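You operate a simulated robot arm through the tools that you are given. There is no shell and no other tool. Be economical: measure what you need, move in short steps, check, and stop when the job is done.

The job below is to be done with a simulated two-armed robot. You get a single attempt, and the scene is never put back.

JOB
Press the station counter button two times. Turn the outward flow knob to 0. Turn the setting press time dial to 7 s. Put the 40 stop block from the far end of the long bench on the bench front by the far press and the 30 stop block on the board on the near trough. Put the brown sack from the far end of the long bench on the free end of the station table. Put the red cartridge from the far end of the long bench on the board on the near trough and the white cartridge on the top of the gear table. Put the ceramic core labelled "B" from the far end of the long bench on the bench front between the troughs and the ceramic core marked "A" on the near end of the wooden bench. Do these in any order. Set down upright: sack, cartridge.

It is judged by the outcome, as a careful person would: the job done as asked, and still so three seconds after it is handed in. It fails if anything else is knocked over, pushed out of place, dropped, spilled or broken.

ROBOT AND FRAMES
Two 7-joint arms with two-finger grippers on one trunk, on a base that drives. Base frame: it is fixed to the floor where the robot stands at the start and does not move with it; the origin is under the middle of the robot, x ahead of it, y to its left, z up. Lengths are in cm, angles in degrees, forces in N, time in s.
The left shoulder is at the start at [6, 12.3, 97], the right one opposite. With the tool pointing down near the work surface each hand reaches from about 36 to 80 cm from the robot's upright axis, wherever it stands, measured 20 degrees to its own side. Places, roughly: bench front between the troughs [670, -10, 80]; bench front by the far press [330, -10, 80]; board on the near trough [610, 30, 70]; cartridge [550, 0, 100]; ceramic core [525, -25, 100]; free end of the station table [70, -80, 80]; near end of the wooden bench [620, 360, 80]; outward flow knob [70, 20, 90]; sack [500, 0, 100]; setting press time dial [290, 10, 80]; station counter button [50, 0, 80]; stop block [450, -25, 75]; top of the gear table [760, 240, 80]. Payload 1.47 kg a hand.
The tool frame of a hand sits at the grasp point between the pads (the TCP): z along the fingers, y along the line on which they close. The tips reach 1.6 cm beyond it. The gripper opens to 8.7 cm. The gripper's body begins 5.5 cm behind the TCP.
Orientation is that of the tool frame in the base frame, as a unit quaternion [x, y, z, w]. With the fingers straight down and closing along the base's y, the tool's x points along the base's -x, its y along +y and its z along -z.

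CONTROLS
- The arms move only by the tool drive_tool. It takes "left_deltas", "right_deltas" or both (then of equal length, played together; a hand with none holds still); each is a list of rows, each a list of 7 numbers: the shift along the tool's x, y, z in cm, then the turn, a rotation vector about the tool's x, y, z in degrees, then the opening, from 0 (shut) to 1 (fully open). In form: [[tx, ty, tz, ax, ay, az, grip], ...]. A call has 1 to 8 rows; each row shifts and turns the commanded pose from where the row before left it, along the tool's axes as they then stand. A row lasts 0.2 s, in which the tool goes at most 5 cm and 8.6 degrees; a call with a longer step from one row to the next is refused whole, and so is a gripper value outside its range. A pose out of reach is approached as far as the arm can. The call stops where the force on the tool passes 40 N (or 10 N more than at its start, if that is more) or the arm is blocked; 0.2 s more then pass. The fingers move at their own pace (about 15.3 cm/s each) and stop on an object; they squeeze with about 25 N. The grip force told is the motor's: it shows also when the fingers shut on nothing. Time passes only in rows, and 0.2 s behind the last, so rows that do not move let the fingers close. The reply holds the time, the measured pose of the TCP, the force on the tool along the base axes, the opening and the grip force, in the units named above and with some noise, with the torque about the TCP (base axes, N m) and any sound that the robot's microphone picked up, and new pictures: "show" is both (left out), scene, wrist or none (wrist: the cameras of the hands that moved).
- Cameras (640 x 400 px; columns grow to the right, rows downward): "scene" is now at [8.24, -0.4, 151.66]; the picture's right is [-0.07, -1.00, 0.00], its down [-0.82, 0.06, -0.57] and it looks along [0.57, -0.04, -0.82] (base axes); focal length 275 px, centre (320, 200). "left" rides on the left gripper at [7.3, -1.2, -9] in its tool frame; the picture's right is [0.16, 0.99, 0.00], its down [-0.72, 0.12, -0.68] and it looks along [-0.67, 0.11, 0.73] (tool axes); focal length 247 px, centre (320, 200). "right" rides on the right gripper at [7.3, 1.2, -9] in its tool frame; the picture's right is [-0.16, 0.99, 0.00], its down [-0.72, -0.12, -0.68] and it looks along [-0.67, -0.11, 0.73] (tool axes); focal length 247 px, centre (320, 200). There is no depth. A picture from a camera that has moved, and an enlarged one, comes with that camera's place and axes in the base frame and with its lens.
- lift_body(by): slides the trunk up (or, below 0, down) by that many cm; the arms and the scene camera ride with it, the base frame stays. It gives what a move gives, with no picture.
- base_move(legs): drives the robot by 1 to 6 legs, each [ahead, left, turn to the left] in cm, cm and degrees, along the robot's own axes; the way and the turn of a leg run together, so that a leg with both is an arc; at most 150 cm and 180 degrees a leg. The arms and the cameras ride along, it lands a little off, and it stops where it bumps. It gives what a move gives, and a new picture of the scene camera.
- head_to(pan, tilt): turns the head with the scene camera to pan (to the left, within 120 degrees either way) and tilt (down, from -29 to 69), counted from straight ahead of the robot. It gives what a move gives, and a new picture of the scene camera.
- inspect(camera, box): a new picture of the part [left, top, right, bottom] of that camera's present view, enlarged. The clock stands still meanwhile.
- finish_job(): hands the job in; it is judged then, once.

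Work in short steps. Places have to be worked out from the pictures, the camera data and where the tool is seen: move nearer, look again, correct. Check each grasp and each placing, and mend what went wrong. You have 493 turns and 360 pictures in all, those below and enlarged ones among them. Open the grippers and draw the arms clear of the work before you hand the job in, unless the task says otherwise; then end with one line.

The tools are called after ">>>" as a command line: name --argument value ..., lists and objects as JSON in quotes. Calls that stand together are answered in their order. drive_tool: Moves the arms, as the interface text tells. Its arguments: {"type":"object","properties":{"left_deltas":{"type":"array","items":{"type":"array","items":{"type":"number"}}},"right_deltas":{"type":"array","items":{"type":"array","items":{"type":"number"}}},"show":{"type":"string","enum":["both","scene","wrist","none"]}},"required":[]} The other tools are called the same way: lift_body (by) slides the trunk up or down; base_move (legs) drives the base; head_to (pan, tilt) turns the head that bears the scene camera; inspect (camera, box) takes an enlarged picture of a part of a camera's view; finish_job () hands the job in.

At the start:

```text
time_s: 0.0
left_tool_pos: [42.94, 18.02, 118.72]
left_tool_rot: [0.0, 1.0, 0.0, -0.001]
left_wrist_force: [0.2, -0.3, -0.5]
left_ft_torque: [-0.02, 0.0, -0.04]
left_finger_gap: 8.71
left_grip_force: 0.1
right_tool_pos: [37.31, -12.29, 119.03]
right_tool_rot: [0.0, 1.0, 0.0, 0.0]
right_wrist_force: [0.9, 0.1, 0.0]
right_ft_torque: [0.05, 0.03, 0.0]
right_finger_gap: 8.72
right_grip_force: 0.0
trunk travel left (down, up): [-12.5, 10.5]
robot x, y, heading: [0.15, -0.21, 0.0]
head pan, tilt: [-4.0, 55.2]
```

scene: 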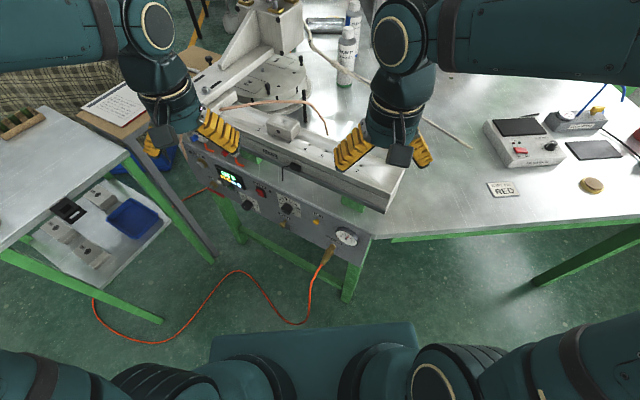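
right: 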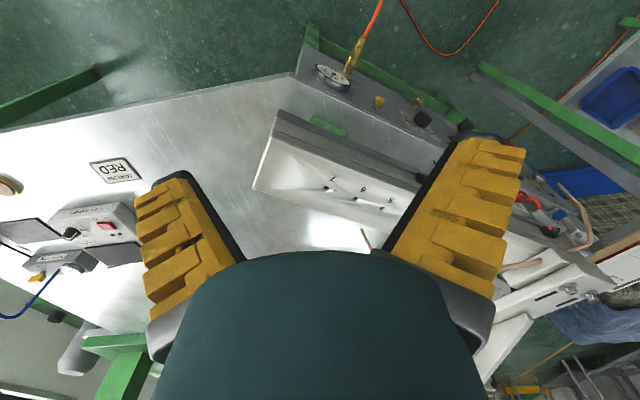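
left: 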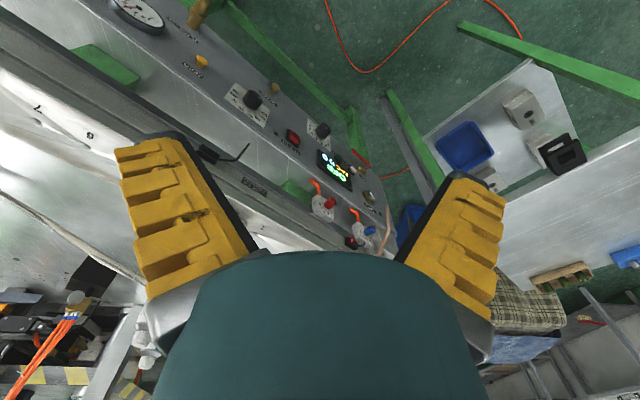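

The station is straight ahead. I look closer at the control panel and the right-hand table.

>>> inspect --camera "scene" --box '[180, 120, 380, 260]'

>>> inspect --camera "scene" --box '[440, 80, 640, 220]'

>>> inspect --camera "left" --box '[100, 0, 420, 260]'

```text
2.86 times, centred on (280, 190) of scene
camera zoom: at [8.24, -0.4, 151.66], right [-0.07, -1.0, 0.0], down [-0.82, 0.06, -0.57], along [0.57, -0.04, -0.82], focal length 785 px, centre (434, 229)
```

zoom: 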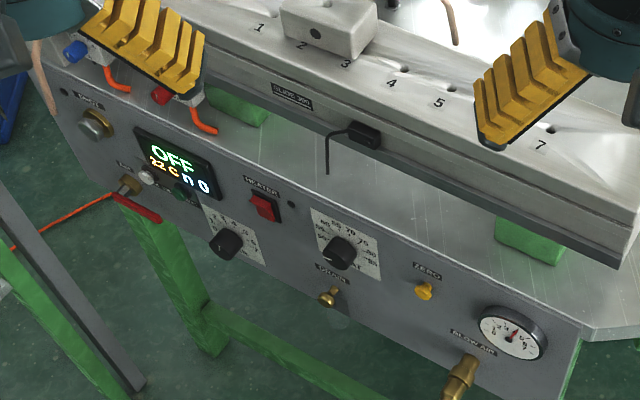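

```text
2.86 times, centred on (540, 150) of scene
camera zoom: at [8.24, -0.4, 151.66], right [-0.07, -1.0, 0.0], down [-0.82, 0.06, -0.57], along [0.57, -0.04, -0.82], focal length 785 px, centre (-309, 343)
```

zoom: 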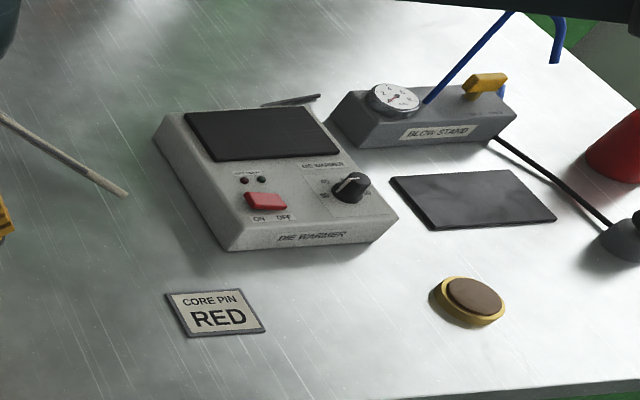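

```text
1.54 times, centred on (260, 130) of left
camera zoom: at [35.73, 16.75, 127.56], right [-0.16, 0.99, 0.0], down [0.72, 0.12, 0.68], along [0.67, 0.11, -0.73], focal length 380 px, centre (412, 308)
```

zoom: 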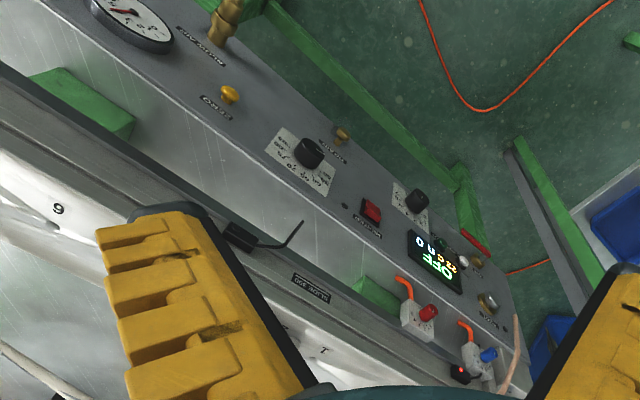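

I zoom tighter on the panel to read labels.

>>> inspect --camera "scene" --box '[190, 145, 270, 215]'

>>> inspect --camera "scene" --box '[235, 175, 315, 235]'

>>> inspect --camera "scene" --box '[290, 190, 370, 260]'

```text
5.71 times, centred on (230, 180) of scene
camera zoom: at [8.24, -0.4, 151.66], right [-0.07, -1.0, 0.0], down [-0.82, 0.06, -0.57], along [0.57, -0.04, -0.82], focal length 1570 px, centre (834, 314)
```

zoom: 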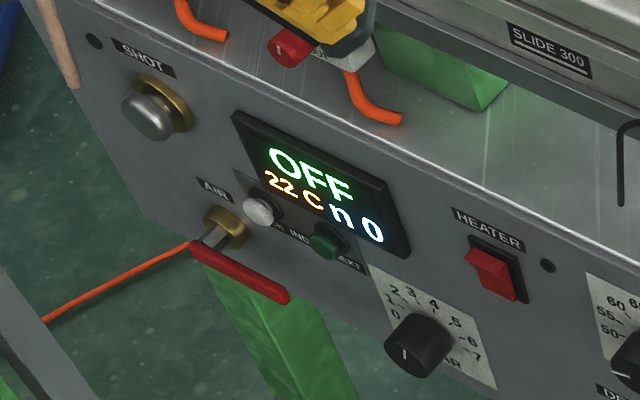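

```text
6.67 times, centred on (275, 205) of scene
camera zoom: at [8.24, -0.4, 151.66], right [-0.07, -1.0, 0.0], down [-0.82, 0.06, -0.57], along [0.57, -0.04, -0.82], focal length 1832 px, centre (620, 167)
```

zoom: 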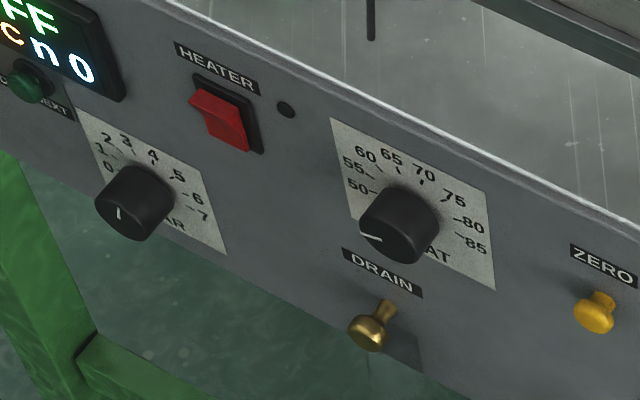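

```text
5.71 times, centred on (330, 225) of scene
camera zoom: at [8.24, -0.4, 151.66], right [-0.07, -1.0, 0.0], down [-0.82, 0.06, -0.57], along [0.57, -0.04, -0.82], focal length 1570 px, centre (263, 57)
```

zoom: 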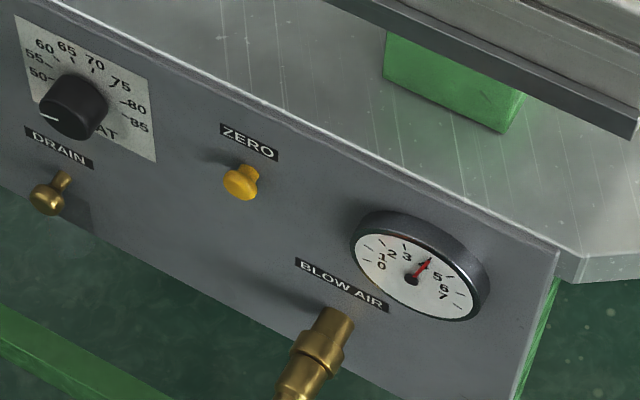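

ZERO lies near [50,-7,80] and the red valve near [70,20,90]. I back off to see the panel front-on, without the arms in the way.

>>> base_move --legs '[[-45, 0, 0]]'

>>> head_to --pan 0 --tilt 40

```text
time_s: 2.7
left_tool_pos: [-1.72, 18.22, 118.69]
left_tool_rot: [-0.008, 1.0, 0.0, 0.0]
left_wrist_force: [-0.2, -0.2, 0.1]
left_ft_torque: [-0.01, 0.0, 0.0]
left_finger_gap: 8.7
left_grip_force: 0.0
right_tool_pos: [-6.74, -11.96, 119.22]
right_tool_rot: [-0.007, 1.0, 0.0, -0.001]
right_wrist_force: [0.2, -0.2, 0.2]
right_ft_torque: [-0.01, 0.01, 0.02]
right_finger_gap: 8.71
right_grip_force: 0.1
trunk travel left (down, up): [-12.5, 10.5]
robot x, y, heading: [-44.42, -0.38, 0.9]
head pan, tilt: [-4.0, 55.2]
camera scene: at [-36.14, -0.6, 151.66], right [-0.05, -1.0, 0.0], down [-0.82, 0.04, -0.57], along [0.57, -0.03, -0.82], focal length 275 px, centre (320, 200)
```

scene: 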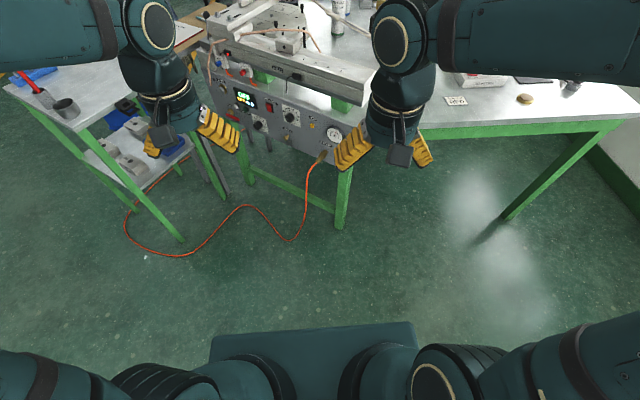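

```text
time_s: 3.5
left_tool_pos: [-1.7, 18.15, 118.59]
left_tool_rot: [-0.007, 1.0, 0.0, 0.0]
left_wrist_force: [0.4, -0.2, -0.4]
left_ft_torque: [0.01, 0.01, -0.01]
left_finger_gap: 8.69
left_grip_force: 0.0
right_tool_pos: [-6.77, -11.99, 119.15]
right_tool_rot: [-0.007, 1.0, 0.0, 0.0]
right_wrist_force: [-0.1, -0.7, 0.9]
right_ft_torque: [-0.01, -0.03, 0.01]
right_finger_gap: 8.73
right_grip_force: 0.1
trunk travel left (down, up): [-12.5, 10.5]
robot x, y, heading: [-44.15, -0.51, 1.1]
head pan, tilt: [0.0, 40.0]
camera scene: at [-34.73, -0.08, 153.75], right [0.01, -1.0, 0.0], down [-0.64, -0.01, -0.77], along [0.77, 0.01, -0.64], focal length 275 px, centre (320, 200)
```

scene: 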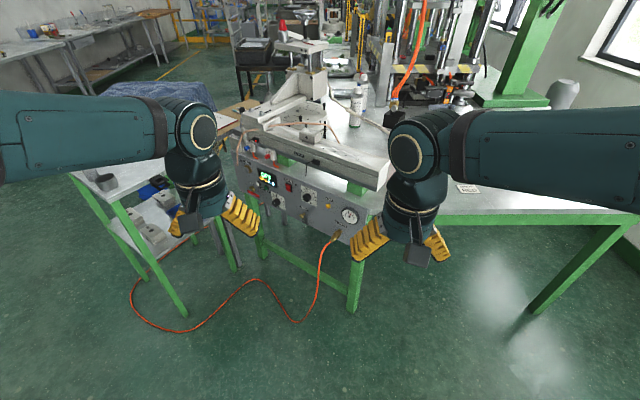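

>>> inspect --camera "scene" --box '[225, 130, 305, 180]'

>>> inspect --camera "scene" --box '[225, 170, 305, 220]'

>>> inspect --camera "scene" --box '[280, 180, 380, 240]'

>>> inspect --camera "scene" --box '[200, 0, 520, 130]'

```text
8.00 times, centred on (265, 155) of scene
camera zoom: at [-34.73, -0.08, 153.75], right [0.01, -1.0, 0.0], down [-0.64, -0.01, -0.77], along [0.77, 0.01, -0.64], focal length 2198 px, centre (760, 560)
```

zoom: 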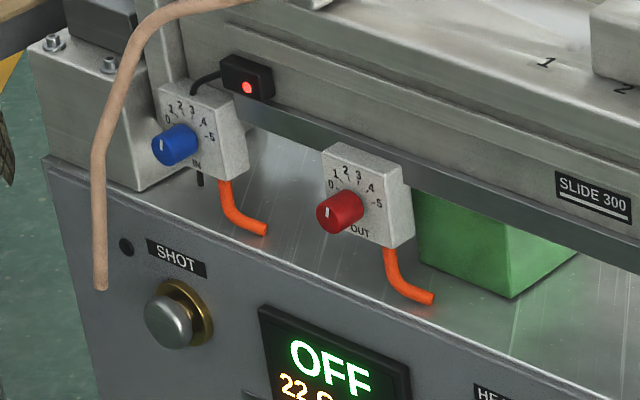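

```text
8.00 times, centred on (265, 195) of scene
camera zoom: at [-34.73, -0.08, 153.75], right [0.01, -1.0, 0.0], down [-0.64, -0.01, -0.77], along [0.77, 0.01, -0.64], focal length 2198 px, centre (760, 240)
```

zoom: 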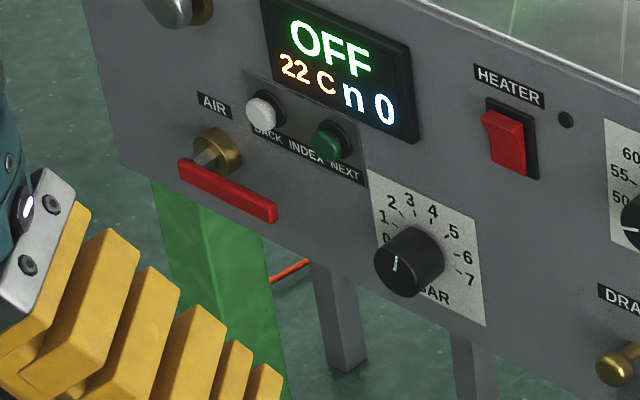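

```text
6.40 times, centred on (330, 210) of scene
camera zoom: at [-34.73, -0.08, 153.75], right [0.01, -1.0, 0.0], down [-0.64, -0.01, -0.77], along [0.77, 0.01, -0.64], focal length 1758 px, centre (256, 136)
```

zoom: 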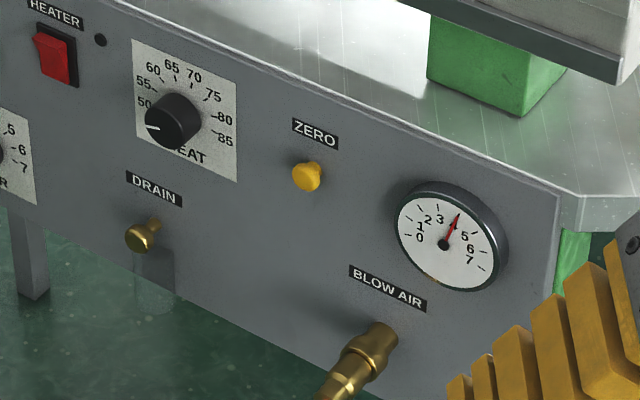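

```text
2.00 times, centred on (360, 65) of scene
camera zoom: at [-34.73, -0.08, 153.75], right [0.01, -1.0, 0.0], down [-0.64, -0.01, -0.77], along [0.77, 0.01, -0.64], focal length 550 px, centre (240, 470)
```

zoom: 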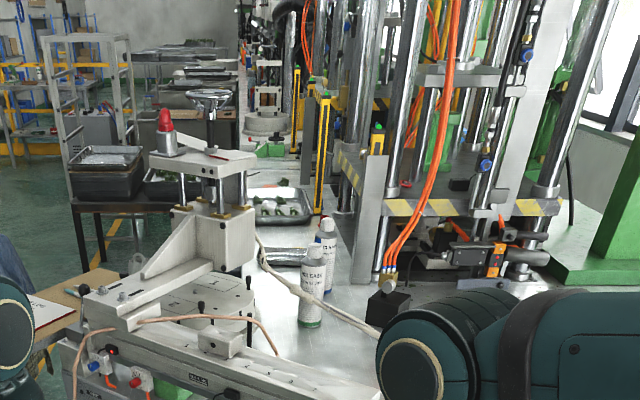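

The red OUT valve is at about [70,24.5,91] and ZERO, which serves the counter, at [51,-2,78]. The panel faces about [-.83,.56], so I stand at about [9,51] facing -34°.

>>> base_move --legs '[[0, 51, 0], [0, 0, -35], [44, 30, 0]]'

>>> inspect --camera "left" --box '[0, 0, 640, 400]'

```text
time_s: 12.9
left_tool_pos: [54.36, 41.77, 118.64]
left_tool_rot: [0.287, 0.958, 0.0, 0.0]
left_wrist_force: [0.3, 0.8, 0.3]
left_ft_torque: [0.0, -0.01, -0.01]
left_finger_gap: 8.68
left_grip_force: 0.0
right_tool_pos: [33.34, 19.75, 118.97]
right_tool_rot: [0.288, 0.958, 0.0, 0.0]
right_wrist_force: [-0.5, -0.2, 0.3]
right_ft_torque: [0.01, 0.01, 0.03]
right_finger_gap: 8.7
right_grip_force: 0.1
trunk travel left (down, up): [-12.5, 10.5]
robot x, y, heading: [8.7, 50.7, -33.3]
head pan, tilt: [0.0, 40.0]
camera scene: at [16.8, 45.43, 153.75], right [-0.55, -0.83, 0.0], down [-0.54, 0.35, -0.77], along [0.64, -0.42, -0.64], focal length 275 px, centre (320, 200)
```

scene: 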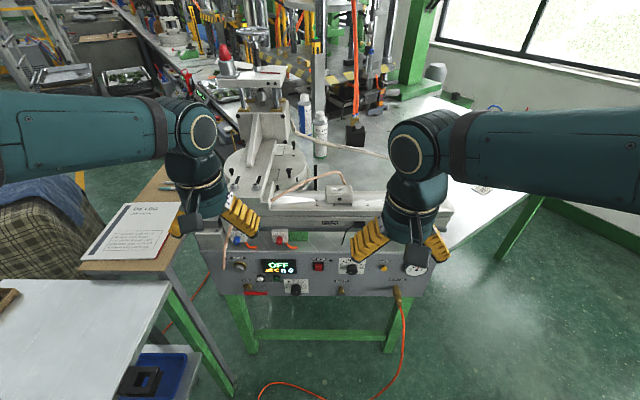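

```text
1.00 times, centred on (320, 200) of left (not enlarged: the box is as wide or as high as the picture)
camera zoom: at [47.87, 44.92, 127.54], right [0.41, 0.91, 0.0], down [0.67, -0.3, 0.68], along [0.62, -0.28, -0.73], focal length 247 px, centre (320, 200)
```

zoom: 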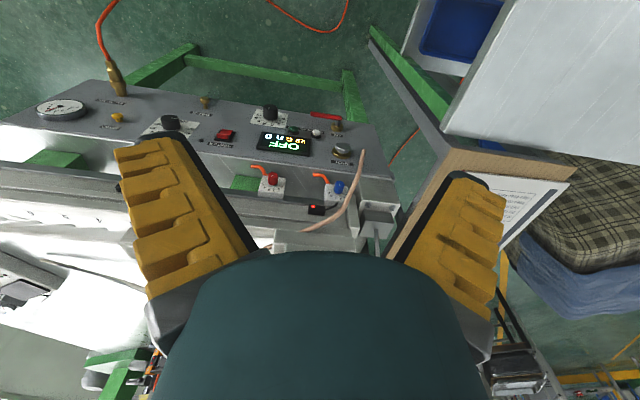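

The panel is square to the robot now. I zoom on ZERO and the valve for exact positions.

>>> inspect --camera "scene" --box '[225, 220, 305, 270]'

>>> inspect --camera "scene" --box '[340, 245, 420, 295]'

>>> inspect --camera "left" --box '[230, 140, 390, 240]'

>>> inspect --camera "left" --box '[60, 70, 220, 170]'

```text
8.00 times, centred on (265, 245) of scene
camera zoom: at [16.8, 45.43, 153.75], right [-0.55, -0.83, 0.0], down [-0.54, 0.35, -0.77], along [0.64, -0.42, -0.64], focal length 2198 px, centre (760, -160)
```

zoom: 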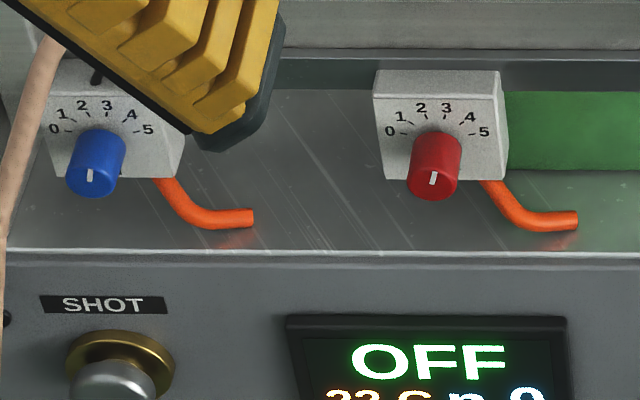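

```text
8.00 times, centred on (380, 270) of scene
camera zoom: at [16.8, 45.43, 153.75], right [-0.55, -0.83, 0.0], down [-0.54, 0.35, -0.77], along [0.64, -0.42, -0.64], focal length 2198 px, centre (-160, -360)
```

zoom: 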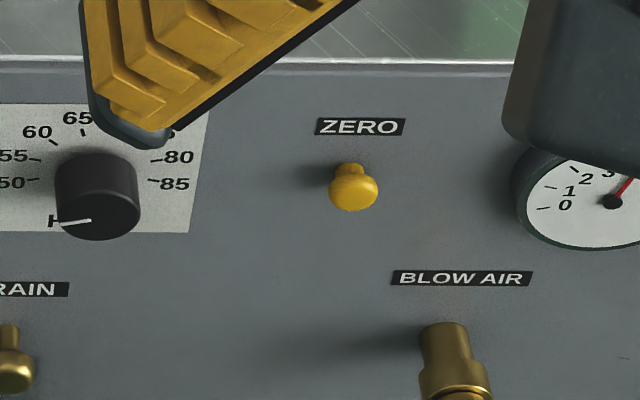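

```text
4.00 times, centred on (310, 190) of left
camera zoom: at [47.87, 44.92, 127.54], right [0.41, 0.91, 0.0], down [0.67, -0.3, 0.68], along [0.62, -0.28, -0.73], focal length 988 px, centre (360, 240)
```

zoom: 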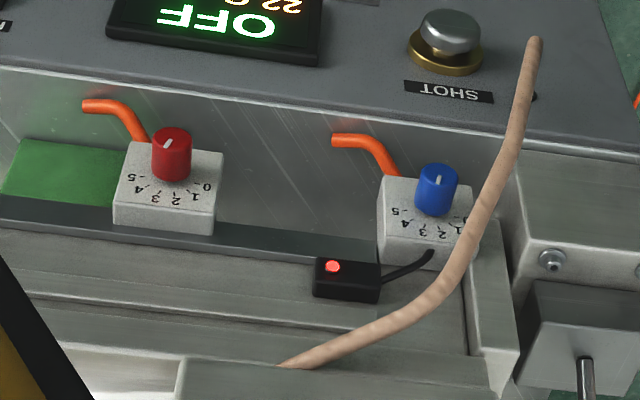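

```text
4.00 times, centred on (140, 120) of left
camera zoom: at [47.87, 44.92, 127.54], right [0.41, 0.91, 0.0], down [0.67, -0.3, 0.68], along [0.62, -0.28, -0.73], focal length 988 px, centre (1040, 520)
```

zoom: 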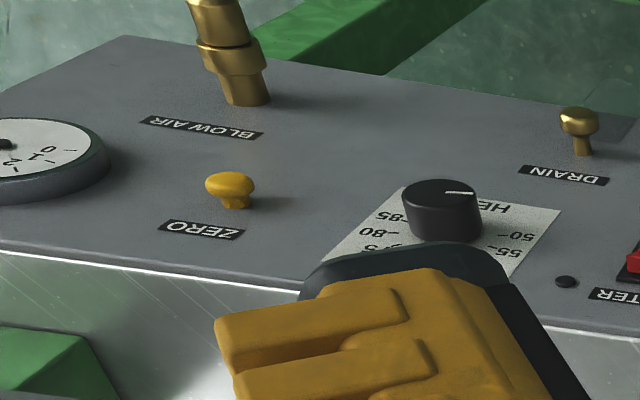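

I estimate ZERO in the robot frame at 64 ahead, 21 right, height 79. I bring the right hand out over that line and begin to tip it horizontal, fingers shut.

>>> drive_tool --right_deltas '[[-4.3, -2.2, 0, 0, 0, 0, 0.3], [-4.3, -2.2, 0, 0, 0, 0, 0], [-4.3, -2.2, 0, 0, 0, 0, 0], [-4.3, -2.1, 0, 0, 0, 0, 0], [0, 0, 0, 0, -8.2, 0, 0], [0, 0, 0, 0, -8.2, 0, 0], [0, 0, 0, 0, -8.2, 0, 0], [0, 0, 0, 0, -8.2, 0, 0]]' --show "none"

>>> drive_tool --right_deltas '[[0, 0, 0, 0, -8.2, 0, 0], [0, 0, 0, 0, -8.2, 0, 0], [0, 0, 0, 0, -8.2, 0, 0], [0, 0, 0, 0, -8.2, 0, 0], [0, 0, 0, 0, -8.2, 0, 0], [0, 0, 0, 0, -8.1, 0, 0], [0, 0, 0, 0, -8.1, 0, 0]]' --show "scene"

```text
time_s: 14.7
left_tool_pos: [54.45, 41.9, 118.65]
left_tool_rot: [0.288, 0.958, 0.0, 0.001]
left_wrist_force: [0.2, -1.1, -0.6]
left_ft_torque: [0.0, 0.01, 0.01]
left_finger_gap: 8.73
left_grip_force: 0.1
right_tool_pos: [42.79, 3.07, 119.19]
right_tool_rot: [0.275, 0.919, -0.081, 0.271]
right_wrist_force: [0.6, 0.9, -0.5]
right_ft_torque: [0.0, 0.02, 0.01]
right_finger_gap: 0.0
right_grip_force: 25.2
trunk travel left (down, up): [-12.5, 10.5]
robot x, y, heading: [8.82, 50.73, -33.3]
head pan, tilt: [0.0, 40.0]
```

```text
time_s: 16.5
left_tool_pos: [54.33, 41.83, 118.67]
left_tool_rot: [0.288, 0.958, 0.0, 0.0]
left_wrist_force: [0.0, 0.3, 0.1]
left_ft_torque: [0.0, 0.04, 0.01]
left_finger_gap: 8.72
left_grip_force: 0.1
right_tool_pos: [45.11, 5.86, 113.53]
right_tool_rot: [0.144, 0.751, -0.221, 0.606]
right_wrist_force: [0.7, -0.6, 0.2]
right_ft_torque: [0.01, 0.02, -0.02]
right_finger_gap: 0.0
right_grip_force: 24.7
right hand out of reach, approached as far as the arm can: row 6
trunk travel left (down, up): [-12.5, 10.5]
robot x, y, heading: [8.64, 50.46, -33.1]
head pan, tilt: [0.0, 40.0]
stopped in row 7 (right hand): the arm was blocked; the commanded pose is now the measured one
camera scene: at [16.68, 45.35, 153.76], right [-0.55, -0.83, 0.0], down [-0.54, 0.35, -0.77], along [0.64, -0.42, -0.64], focal length 275 px, centre (320, 200)
```

scene: 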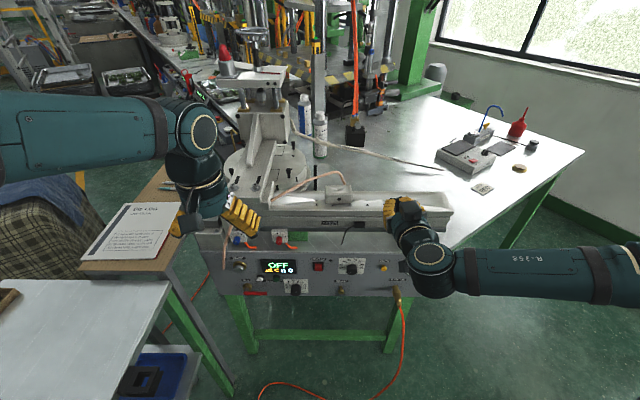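

The right hand is nearly horizontal (10° down), which suffices. I lower it in front of the panel to button height.

>>> drive_tool --right_deltas '[[4, 0.2, 0.7, 0, 0, 0, 0], [4, 0.2, 0.7, 0, 0, 0, 0], [4, 0.2, 0.7, 0, 0, 0, 0], [4, 0.2, 0.7, 0, 0, 0, 0], [4, 0.2, 0.7, 0, 0, 0, 0], [4, 0.2, 0.7, 0, 0, 0, 0], [4, 0.2, 0.7, 0, 0, 0, 0], [4, 0.2, 0.7, 0, 0, 0, 0]]'

```text
time_s: 18.3
left_tool_pos: [54.3, 41.99, 118.75]
left_tool_rot: [0.288, 0.958, 0.0, 0.0]
left_wrist_force: [1.0, -0.1, 0.6]
left_ft_torque: [-0.01, -0.01, 0.02]
left_finger_gap: 8.71
left_grip_force: 0.1
right_tool_pos: [38.82, -3.19, 99.47]
right_tool_rot: [0.142, 0.752, -0.217, 0.605]
right_wrist_force: [0.1, 0.3, -0.2]
right_ft_torque: [0.0, 0.0, -0.01]
right_finger_gap: 0.0
right_grip_force: 24.7
right hand out of reach, approached as far as the arm can: row 1, 2, 3, 4, 5, 6, 7, 8
trunk travel left (down, up): [-12.5, 10.5]
robot x, y, heading: [8.75, 50.86, -33.6]
head pan, tilt: [0.0, 40.0]
camera scene: at [16.77, 45.43, 153.76], right [-0.55, -0.83, 0.0], down [-0.54, 0.35, -0.77], along [0.64, -0.42, -0.64], focal length 275 px, centre (320, 200)
camera right: at [30.05, 1.74, 93.75], right [0.51, 0.86, 0.0], down [-0.47, 0.27, 0.84], along [0.72, -0.43, 0.54], focal length 247 px, centre (320, 200)
```

scene: 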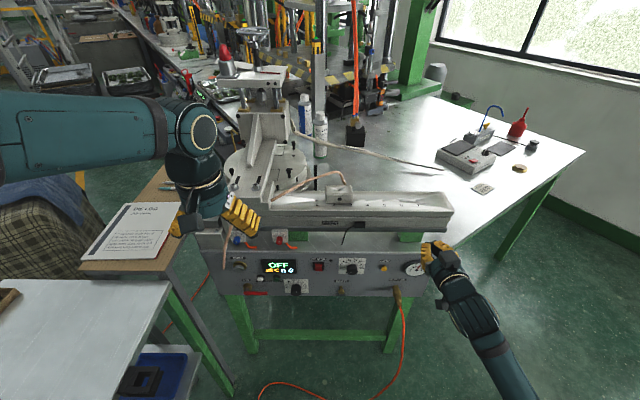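
right: 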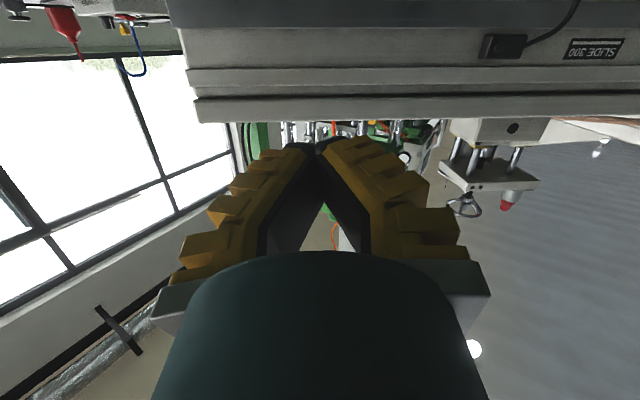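

The fully horizontal pose runs into an arm limit. I go back to about 45° down, which reaches easier and presses just as well.

>>> drive_tool --right_deltas '[[-2, 0, -1, 0, 8.2, 0, 0], [-2, 0, -1, 0, 8.2, 0, 0], [0, 1, 0, 0, 8.2, 0, 0], [0, 1.5, 0, 0, 8.2, 0, 0], [0, 1.5, 0, 0, 0, 0, 0], [0, 1.5, 0, 0, 0, 0, 0]]' --show "scene"

```text
time_s: 19.7
left_tool_pos: [54.48, 41.89, 118.67]
left_tool_rot: [0.288, 0.958, 0.0, 0.0]
left_wrist_force: [0.6, 1.2, 0.1]
left_ft_torque: [-0.02, 0.01, 0.03]
left_finger_gap: 8.68
left_grip_force: 0.1
right_tool_pos: [40.63, 2.5, 102.96]
right_tool_rot: [0.202, 0.891, -0.171, 0.369]
right_wrist_force: [-0.2, -0.4, 0.2]
right_ft_torque: [0.0, -0.01, 0.0]
right_finger_gap: 0.0
right_grip_force: 25.3
trunk travel left (down, up): [-12.5, 10.5]
robot x, y, heading: [9.08, 50.48, -33.3]
head pan, tilt: [0.0, 40.0]
camera scene: at [16.79, 45.46, 153.75], right [-0.55, -0.83, 0.0], down [-0.54, 0.35, -0.77], along [0.64, -0.42, -0.64], focal length 275 px, centre (320, 200)
```

scene: 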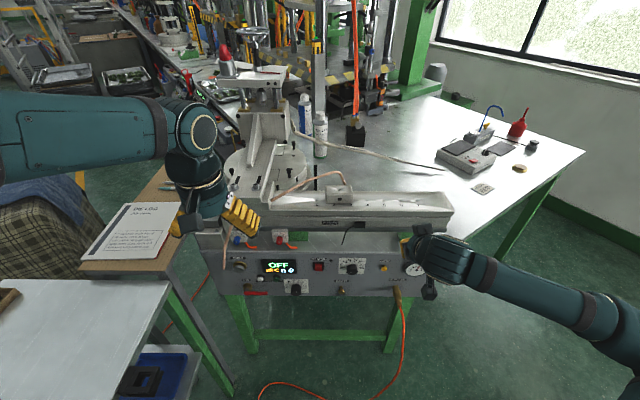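

Now it reaches. I lower the tip to button height, about 5 cm in front of ZERO.

>>> drive_tool --right_deltas '[[2.55, 0.89, 3.05, 0, 0, 0, 0], [2.55, 0.89, 3.05, 0, 0, 0, 0], [2.55, 0.89, 3.05, 0, 0, 0, 0], [2.55, 0.89, 3.05, 0, 0, 0, 0], [2.55, 0.89, 3.05, 0, 0, 0, 0], [2.55, 0.89, 3.05, 0, 0, 0, 0]]'

>>> inspect --camera "scene" --box '[340, 235, 440, 305]'

```text
time_s: 21.1
left_tool_pos: [54.43, 41.81, 118.71]
left_tool_rot: [0.287, 0.958, 0.0, 0.0]
left_wrist_force: [0.1, -0.4, 0.3]
left_ft_torque: [0.01, 0.03, 0.01]
left_finger_gap: 8.71
left_grip_force: 0.0
right_tool_pos: [43.81, 2.19, 81.04]
right_tool_rot: [0.202, 0.891, -0.171, 0.369]
right_wrist_force: [0.2, -0.1, -0.1]
right_ft_torque: [-0.01, 0.0, 0.0]
right_finger_gap: 0.01
right_grip_force: 24.8
right hand out of reach, approached as far as the arm can: row 6
trunk travel left (down, up): [-12.5, 10.5]
robot x, y, heading: [8.78, 50.57, -33.1]
head pan, tilt: [0.0, 40.0]
camera scene: at [16.71, 45.44, 153.76], right [-0.55, -0.83, 0.0], down [-0.54, 0.35, -0.77], along [0.64, -0.42, -0.64], focal length 275 px, centre (320, 200)
camera right: at [34.45, 8.85, 81.52], right [0.58, 0.81, -0.04], down [0.01, 0.04, 1.0], along [0.81, -0.58, 0.01], focal length 247 px, centre (320, 200)
```

scene: 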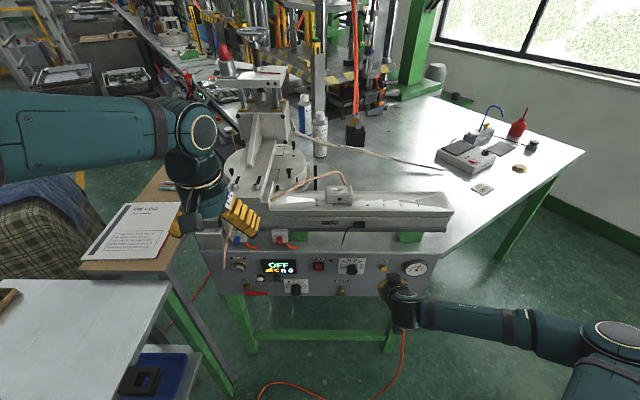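
right: 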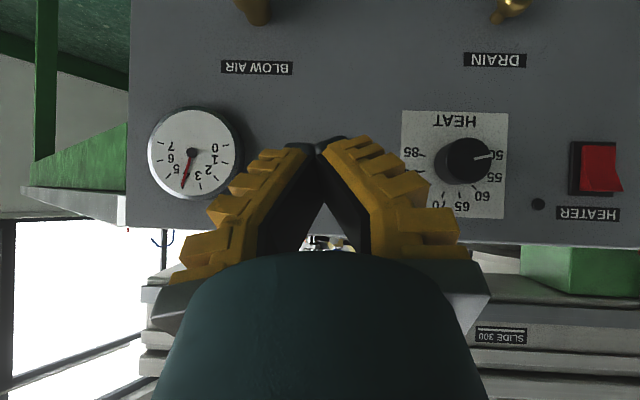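

```text
5.71 times, centred on (390, 270) of scene
camera zoom: at [16.71, 45.44, 153.76], right [-0.55, -0.83, 0.0], down [-0.54, 0.35, -0.77], along [0.64, -0.42, -0.64], focal length 1570 px, centre (-80, -200)
```

zoom: 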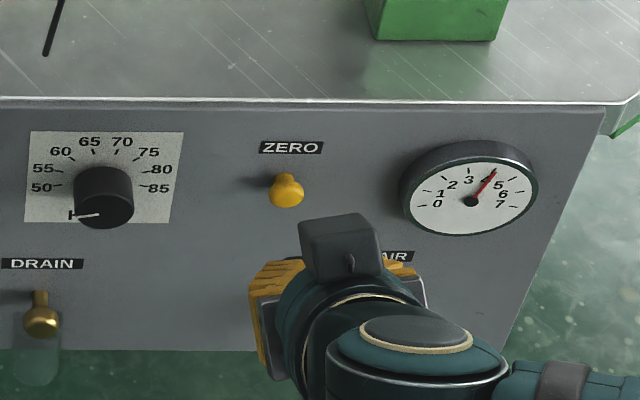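

The tip is about 2 cm high; lowering the trunk gives reach and height. Then I advance slowly.

>>> lift_body --by -2.3

>>> drive_tool --right_deltas '[[-1, -0.1, 1.1, 0, 0, 0, 0], [-1, -0.1, 1.1, 0, 0, 0, 0], [-0.67, -0.07, 0.74, 0, 0, 0, 0], [-0.67, -0.07, 0.74, 0, 0, 0, 0]]'

>>> inspect --camera "scene" --box '[340, 235, 440, 305]'

```text
time_s: 21.8
left_tool_pos: [54.59, 41.82, 116.42]
left_tool_rot: [0.287, 0.958, 0.0, 0.0]
left_wrist_force: [0.1, -0.2, -0.4]
left_ft_torque: [-0.02, 0.0, -0.01]
left_finger_gap: 8.68
left_grip_force: 0.0
right_tool_pos: [43.8, 2.24, 78.64]
right_tool_rot: [0.202, 0.891, -0.171, 0.368]
right_wrist_force: [-0.2, 0.0, -0.1]
right_ft_torque: [-0.01, 0.01, -0.02]
right_finger_gap: 0.02
right_grip_force: 25.5
trunk travel left (down, up): [-10.2, 12.8]
robot x, y, heading: [8.63, 50.32, -33.4]
head pan, tilt: [0.0, 40.0]
```

```text
time_s: 22.8
left_tool_pos: [54.44, 41.92, 116.41]
left_tool_rot: [0.287, 0.958, 0.0, 0.0]
left_wrist_force: [0.4, 0.8, -0.3]
left_ft_torque: [0.03, -0.01, -0.02]
left_finger_gap: 8.7
left_grip_force: 0.0
right_tool_pos: [47.98, -0.68, 78.77]
right_tool_rot: [0.201, 0.892, -0.171, 0.368]
right_wrist_force: [-0.4, 0.6, 0.1]
right_ft_torque: [-0.02, 0.03, 0.0]
right_finger_gap: 0.03
right_grip_force: 25.8
trunk travel left (down, up): [-10.2, 12.8]
robot x, y, heading: [8.46, 50.6, -33.5]
head pan, tilt: [0.0, 40.0]
camera scene: at [16.75, 45.41, 151.45], right [-0.55, -0.83, 0.0], down [-0.54, 0.35, -0.77], along [0.64, -0.42, -0.64], focal length 275 px, centre (320, 200)
camera right: at [38.58, 6.04, 79.24], right [0.58, 0.81, -0.04], down [0.01, 0.04, 1.0], along [0.81, -0.58, 0.01], focal length 247 px, centre (320, 200)
```

scene: 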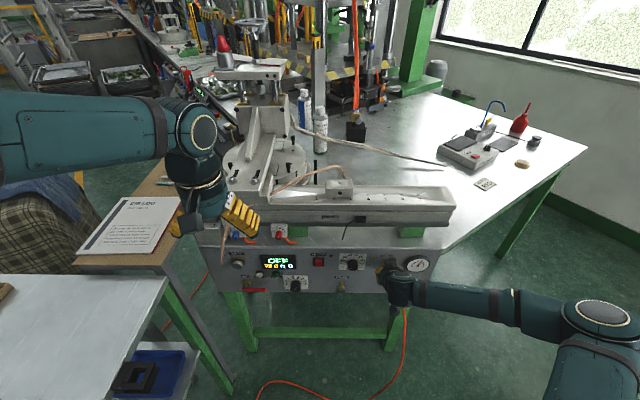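
right: 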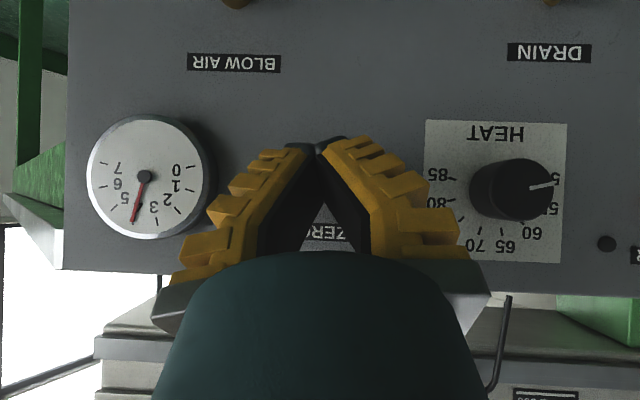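

```text
5.71 times, centred on (390, 270) of scene
camera zoom: at [16.75, 45.41, 151.45], right [-0.55, -0.83, 0.0], down [-0.54, 0.35, -0.77], along [0.64, -0.42, -0.64], focal length 1570 px, centre (-80, -200)
```

zoom: 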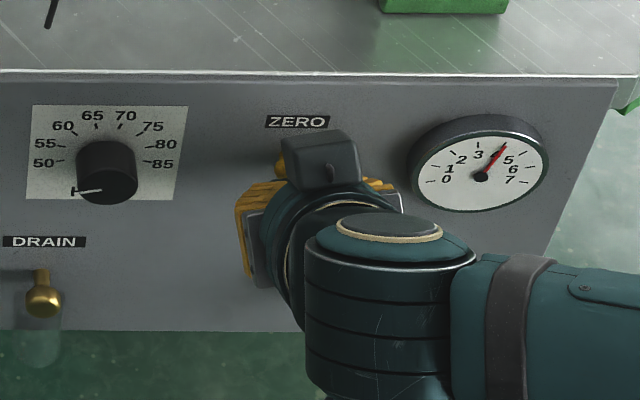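

Aligned with the ZERO label. I advance in small steps and watch the force.

>>> drive_tool --right_deltas '[[-0.33, -0.03, 0.37, 0, 0, 0, 0], [-0.33, -0.03, 0.37, 0, 0, 0, 0], [-0.33, -0.03, 0.37, 0, 0, 0, 0], [-0.2, -0.02, 0.22, 0, 0, 0, 0]]' --show "wrist"

```text
time_s: 23.8
left_tool_pos: [54.28, 41.97, 116.5]
left_tool_rot: [0.288, 0.958, -0.001, 0.001]
left_wrist_force: [0.2, 0.9, 0.0]
left_ft_torque: [0.04, -0.02, 0.0]
left_finger_gap: 8.7
left_grip_force: 0.0
right_tool_pos: [49.17, -1.22, 78.56]
right_tool_rot: [0.202, 0.892, -0.168, 0.367]
right_wrist_force: [-23.4, 15.2, -5.8]
right_ft_torque: [-0.05, 0.02, -0.19]
right_finger_gap: 0.01
right_grip_force: 24.5
trunk travel left (down, up): [-10.2, 12.8]
robot x, y, heading: [8.77, 50.68, -33.5]
head pan, tilt: [0.0, 40.0]
heard: click
camera right: at [39.86, 5.4, 79.16], right [0.58, 0.81, -0.04], down [0.02, 0.03, 1.0], along [0.81, -0.58, 0.01], focal length 247 px, centre (320, 200)
```

right: 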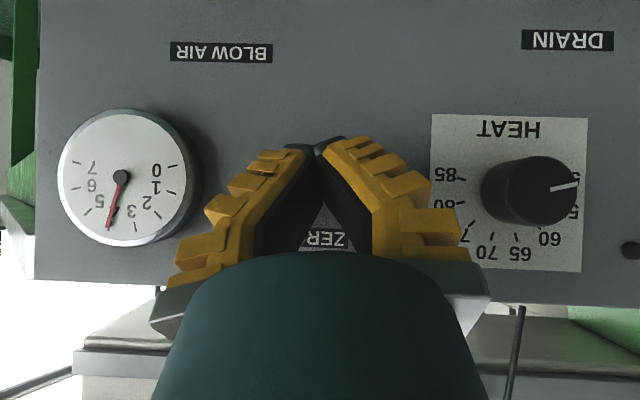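

A click was heard at about 28 N, so that is press one. I retract 3 cm and press again the same way.

>>> drive_tool --right_deltas '[[0.9, 0.09, -1.0, 0, 0, 0, 0], [0.9, 0.09, -1.0, 0, 0, 0, 0], [0, 0, 0, 0, 0, 0, 0]]' --show "none"

>>> inspect --camera "scene" --box '[250, 235, 310, 275]'

>>> drive_tool --right_deltas '[[-0.6, -0.06, 0.66, 0, 0, 0, 0], [-0.6, -0.06, 0.67, 0, 0, 0, 0], [-0.3, -0.03, 0.33, 0, 0, 0, 0], [-0.3, -0.03, 0.33, 0, 0, 0, 0]]' --show "none"

```text
time_s: 24.6
left_tool_pos: [54.43, 41.78, 116.44]
left_tool_rot: [0.288, 0.958, -0.001, 0.0]
left_wrist_force: [0.7, -0.1, -0.1]
left_ft_torque: [-0.02, -0.01, -0.01]
left_finger_gap: 8.69
left_grip_force: 0.1
right_tool_pos: [47.34, -0.13, 78.69]
right_tool_rot: [0.202, 0.891, -0.172, 0.369]
right_wrist_force: [-0.7, 0.0, -0.6]
right_ft_torque: [-0.01, 0.0, 0.01]
right_finger_gap: 0.0
right_grip_force: 24.2
trunk travel left (down, up): [-10.2, 12.8]
robot x, y, heading: [8.59, 50.13, -33.4]
head pan, tilt: [0.0, 40.0]
```

```text
10.00 times, centred on (280, 255) of scene
camera zoom: at [16.76, 45.41, 151.45], right [-0.55, -0.83, 0.0], down [-0.54, 0.35, -0.77], along [0.64, -0.42, -0.64], focal length 2747 px, centre (720, -350)
```

zoom: 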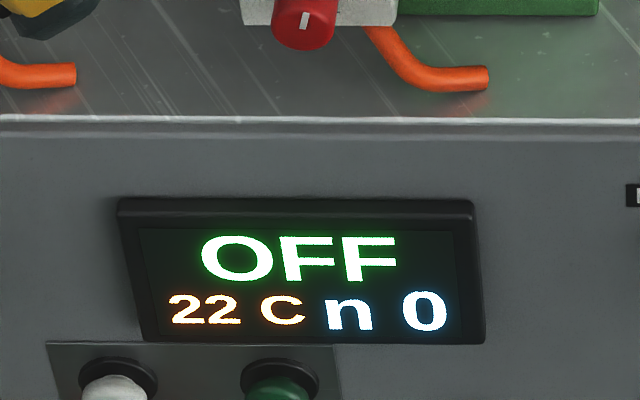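

```text
time_s: 25.6
left_tool_pos: [54.23, 41.97, 116.41]
left_tool_rot: [0.288, 0.958, 0.0, 0.001]
left_wrist_force: [0.8, 1.2, 0.2]
left_ft_torque: [0.03, 0.0, -0.04]
left_finger_gap: 8.69
left_grip_force: 0.0
right_tool_pos: [49.25, -1.42, 78.46]
right_tool_rot: [0.202, 0.892, -0.169, 0.367]
right_wrist_force: [-18.9, 12.9, -4.3]
right_ft_torque: [-0.08, 0.04, -0.15]
right_finger_gap: 0.0
right_grip_force: 25.5
trunk travel left (down, up): [-10.2, 12.8]
robot x, y, heading: [8.47, 50.51, -33.4]
head pan, tilt: [0.0, 40.0]
heard: click
```

The second click was heard, so ZERO is done. I retract the right hand and tuck it, then bring the left hand level in front of the red valve.

>>> drive_tool --right_deltas '[[2, 0.2, -2.2, 0, 0, 0, 0], [2, 0.2, -2.2, 0, 0, 0, 0], [0, 0, -4.5, 0, 6, 0, 0], [0, 0, -4.5, 0, 8, 0, 0], [0, 0, -4.5, 0, 8, 0, 0], [0, 0, -4.5, 0, 8, 0, 0], [0, 0, -4.5, 0, 8, 0, 0], [0, 0, -4, 0, 8, 0, 0.5]]' --show "none"

>>> lift_body --by 2.3

>>> drive_tool --left_deltas '[[-3, -1.7, 3, 0, -8.2, 0, 1], [-2, -1.7, 3, 0, -8.2, 0, 1], [-1, -1.5, 3, 0, -8.2, 0, 1], [0, 0, 3, 0, -8.2, 0, 1], [1, 0, 2, 0, -8.2, 0, 1], [2, 0, 2, 0, -8.2, 0, 1], [2, 0, 1, 0, -8.2, 0, 1]]' --show "scene"

```text
time_s: 27.4
left_tool_pos: [54.4, 41.93, 116.42]
left_tool_rot: [0.287, 0.958, 0.0, 0.0]
left_wrist_force: [-0.1, 0.5, -0.5]
left_ft_torque: [0.01, -0.05, -0.02]
left_finger_gap: 8.69
left_grip_force: 0.1
right_tool_pos: [34.83, 10.9, 101.31]
right_tool_rot: [0.251, 0.965, -0.079, -0.009]
right_wrist_force: [-0.3, -0.5, -0.5]
right_ft_torque: [-0.03, 0.02, -0.02]
right_finger_gap: 4.9
right_grip_force: 4.2
trunk travel left (down, up): [-10.2, 12.8]
robot x, y, heading: [8.37, 50.57, -33.4]
head pan, tilt: [0.0, 40.0]
```

```text
time_s: 28.1
left_tool_pos: [54.51, 41.98, 118.64]
left_tool_rot: [0.288, 0.958, 0.0, 0.0]
left_wrist_force: [-0.2, 0.1, -0.2]
left_ft_torque: [0.0, 0.04, 0.02]
left_finger_gap: 8.74
left_grip_force: 0.0
right_tool_pos: [34.89, 10.71, 103.5]
right_tool_rot: [0.252, 0.964, -0.078, -0.01]
right_wrist_force: [-0.2, 0.8, -0.5]
right_ft_torque: [0.0, 0.0, 0.01]
right_finger_gap: 4.91
right_grip_force: 3.8
trunk travel left (down, up): [-12.5, 10.5]
robot x, y, heading: [8.73, 50.44, -33.5]
head pan, tilt: [0.0, 40.0]
```

```text
time_s: 29.7
left_tool_pos: [58.18, 33.41, 100.2]
left_tool_rot: [0.252, 0.84, -0.14, 0.46]
left_wrist_force: [-0.6, 0.0, 0.2]
left_ft_torque: [0.01, 0.03, 0.01]
left_finger_gap: 8.73
left_grip_force: 0.0
right_tool_pos: [34.93, 10.74, 103.45]
right_tool_rot: [0.252, 0.964, -0.078, -0.01]
right_wrist_force: [0.1, -0.3, 0.6]
right_ft_torque: [-0.01, 0.01, 0.04]
right_finger_gap: 4.93
right_grip_force: 4.5
trunk travel left (down, up): [-12.5, 10.5]
robot x, y, heading: [8.7, 50.39, -33.5]
head pan, tilt: [0.0, 40.0]
camera scene: at [16.82, 45.4, 153.74], right [-0.55, -0.83, 0.0], down [-0.54, 0.35, -0.77], along [0.64, -0.42, -0.64], focal length 275 px, centre (320, 200)
```

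scene: 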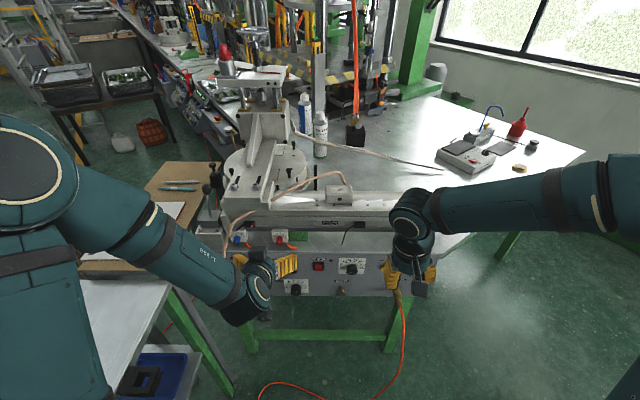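

Pitch is now about 57°. I continue to pitch while lowering toward valve height.

>>> drive_tool --left_deltas '[[2, 0, 2, 0, -8.2, 0, 1], [2, 0, 1.5, 0, -8.2, 0, 1], [2, 0, 1, 0, -8.2, 0, 1], [1.5, 0, 0.5, 0, -7, 0, 1]]'

```text
time_s: 30.7
left_tool_pos: [59.35, 31.34, 102.05]
left_tool_rot: [0.245, 0.781, -0.166, 0.55]
left_wrist_force: [0.4, -1.3, -0.3]
left_ft_torque: [-0.01, 0.03, 0.0]
left_finger_gap: 8.7
left_grip_force: 0.0
left hand out of reach, approached as far as the arm can: row 1, 2, 3, 4
right_tool_pos: [34.89, 10.85, 103.58]
right_tool_rot: [0.253, 0.964, -0.078, -0.009]
right_wrist_force: [0.0, -1.0, 0.2]
right_ft_torque: [0.03, -0.05, -0.01]
right_finger_gap: 4.9
right_grip_force: 4.0
trunk travel left (down, up): [-12.5, 10.5]
robot x, y, heading: [8.74, 50.58, -33.0]
head pan, tilt: [0.0, 40.0]
camera scene: at [16.7, 45.51, 153.76], right [-0.55, -0.83, 0.0], down [-0.54, 0.35, -0.77], along [0.64, -0.42, -0.64], focal length 275 px, centre (320, 200)
camera left: at [49.85, 36.55, 98.17], right [0.52, 0.85, -0.14], down [-0.26, 0.31, 0.91], along [0.81, -0.43, 0.38], focal length 247 px, centre (320, 200)
```

scene: 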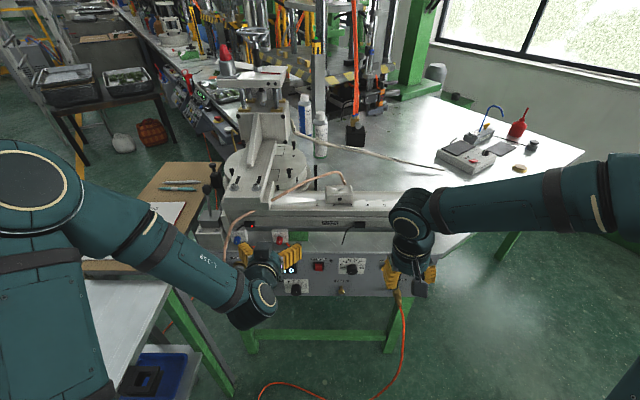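
left: 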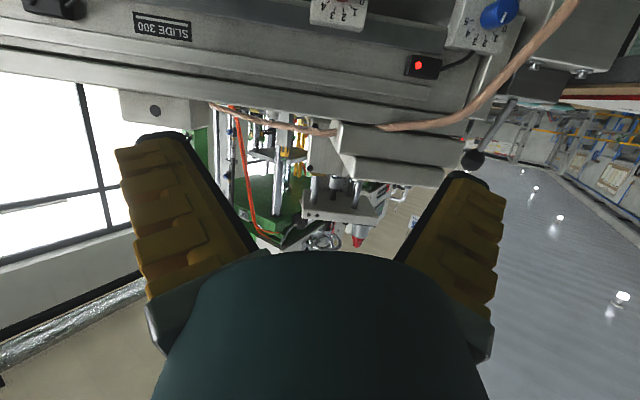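

The arm is too folded at this range. I back up 18 cm and then redo the pitch with the arm stretched more.

>>> base_move --legs '[[-18, 0, 0]]'

>>> drive_tool --left_deltas '[[0, 0, 4.5, 0, -8, 0, 1], [0, 0, 4.5, 0, -8, 0, 1], [0, 0, 4.5, 0, -8, 0, 1], [2, 0, 0, 0, 0, 0, 1], [2, 0, 0, 0, 0, 0, 1]]'

```text
time_s: 32.2
left_tool_pos: [44.2, 41.01, 102.06]
left_tool_rot: [0.246, 0.781, -0.166, 0.55]
left_wrist_force: [0.1, 0.1, 0.4]
left_ft_torque: [0.04, -0.02, -0.01]
left_finger_gap: 8.66
left_grip_force: 0.1
right_tool_pos: [19.73, 20.55, 103.48]
right_tool_rot: [0.253, 0.964, -0.078, -0.009]
right_wrist_force: [0.1, -0.4, 0.5]
right_ft_torque: [0.02, 0.02, -0.01]
right_finger_gap: 4.93
right_grip_force: 4.2
trunk travel left (down, up): [-12.5, 10.5]
robot x, y, heading: [-5.84, 60.71, -33.4]
head pan, tilt: [0.0, 40.0]
camera scene: at [1.62, 55.4, 153.76], right [-0.55, -0.83, 0.0], down [-0.54, 0.35, -0.77], along [0.64, -0.42, -0.64], focal length 275 px, centre (320, 200)
```

scene: 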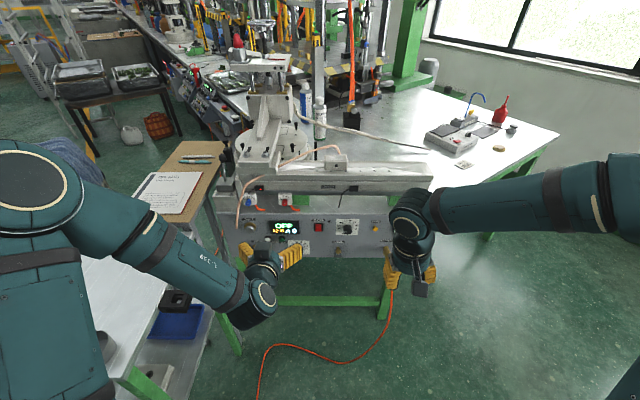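

```text
time_s: 33.4
left_tool_pos: [46.22, 38.89, 104.01]
left_tool_rot: [0.247, 0.763, -0.173, 0.572]
left_wrist_force: [-0.5, 0.3, 0.4]
left_ft_torque: [0.01, -0.01, 0.03]
left_finger_gap: 8.69
left_grip_force: 0.1
left hand out of reach, approached as far as the arm can: row 1, 2, 3, 4, 5
right_tool_pos: [19.82, 20.69, 103.56]
right_tool_rot: [0.253, 0.964, -0.079, -0.008]
right_wrist_force: [0.4, 0.1, -0.2]
right_ft_torque: [-0.01, 0.0, 0.01]
right_finger_gap: 4.91
right_grip_force: 3.9
trunk travel left (down, up): [-12.5, 10.5]
robot x, y, heading: [-6.4, 60.43, -33.3]
head pan, tilt: [0.0, 40.0]
camera scene: at [1.77, 55.39, 153.75], right [-0.55, -0.83, 0.0], down [-0.54, 0.35, -0.77], along [0.64, -0.42, -0.64], focal length 275 px, centre (320, 200)
camera left: at [36.93, 44.02, 99.47], right [0.53, 0.84, -0.13], down [-0.31, 0.34, 0.89], along [0.79, -0.43, 0.44], focal length 247 px, centre (320, 200)
```

scene: 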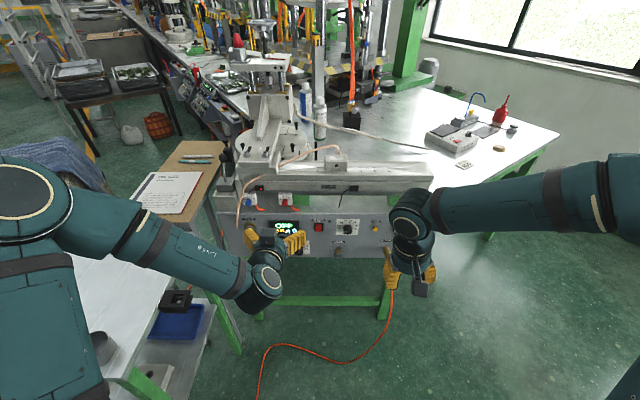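
left: 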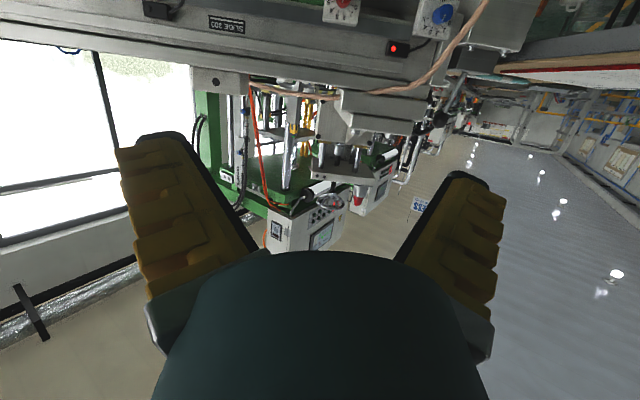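

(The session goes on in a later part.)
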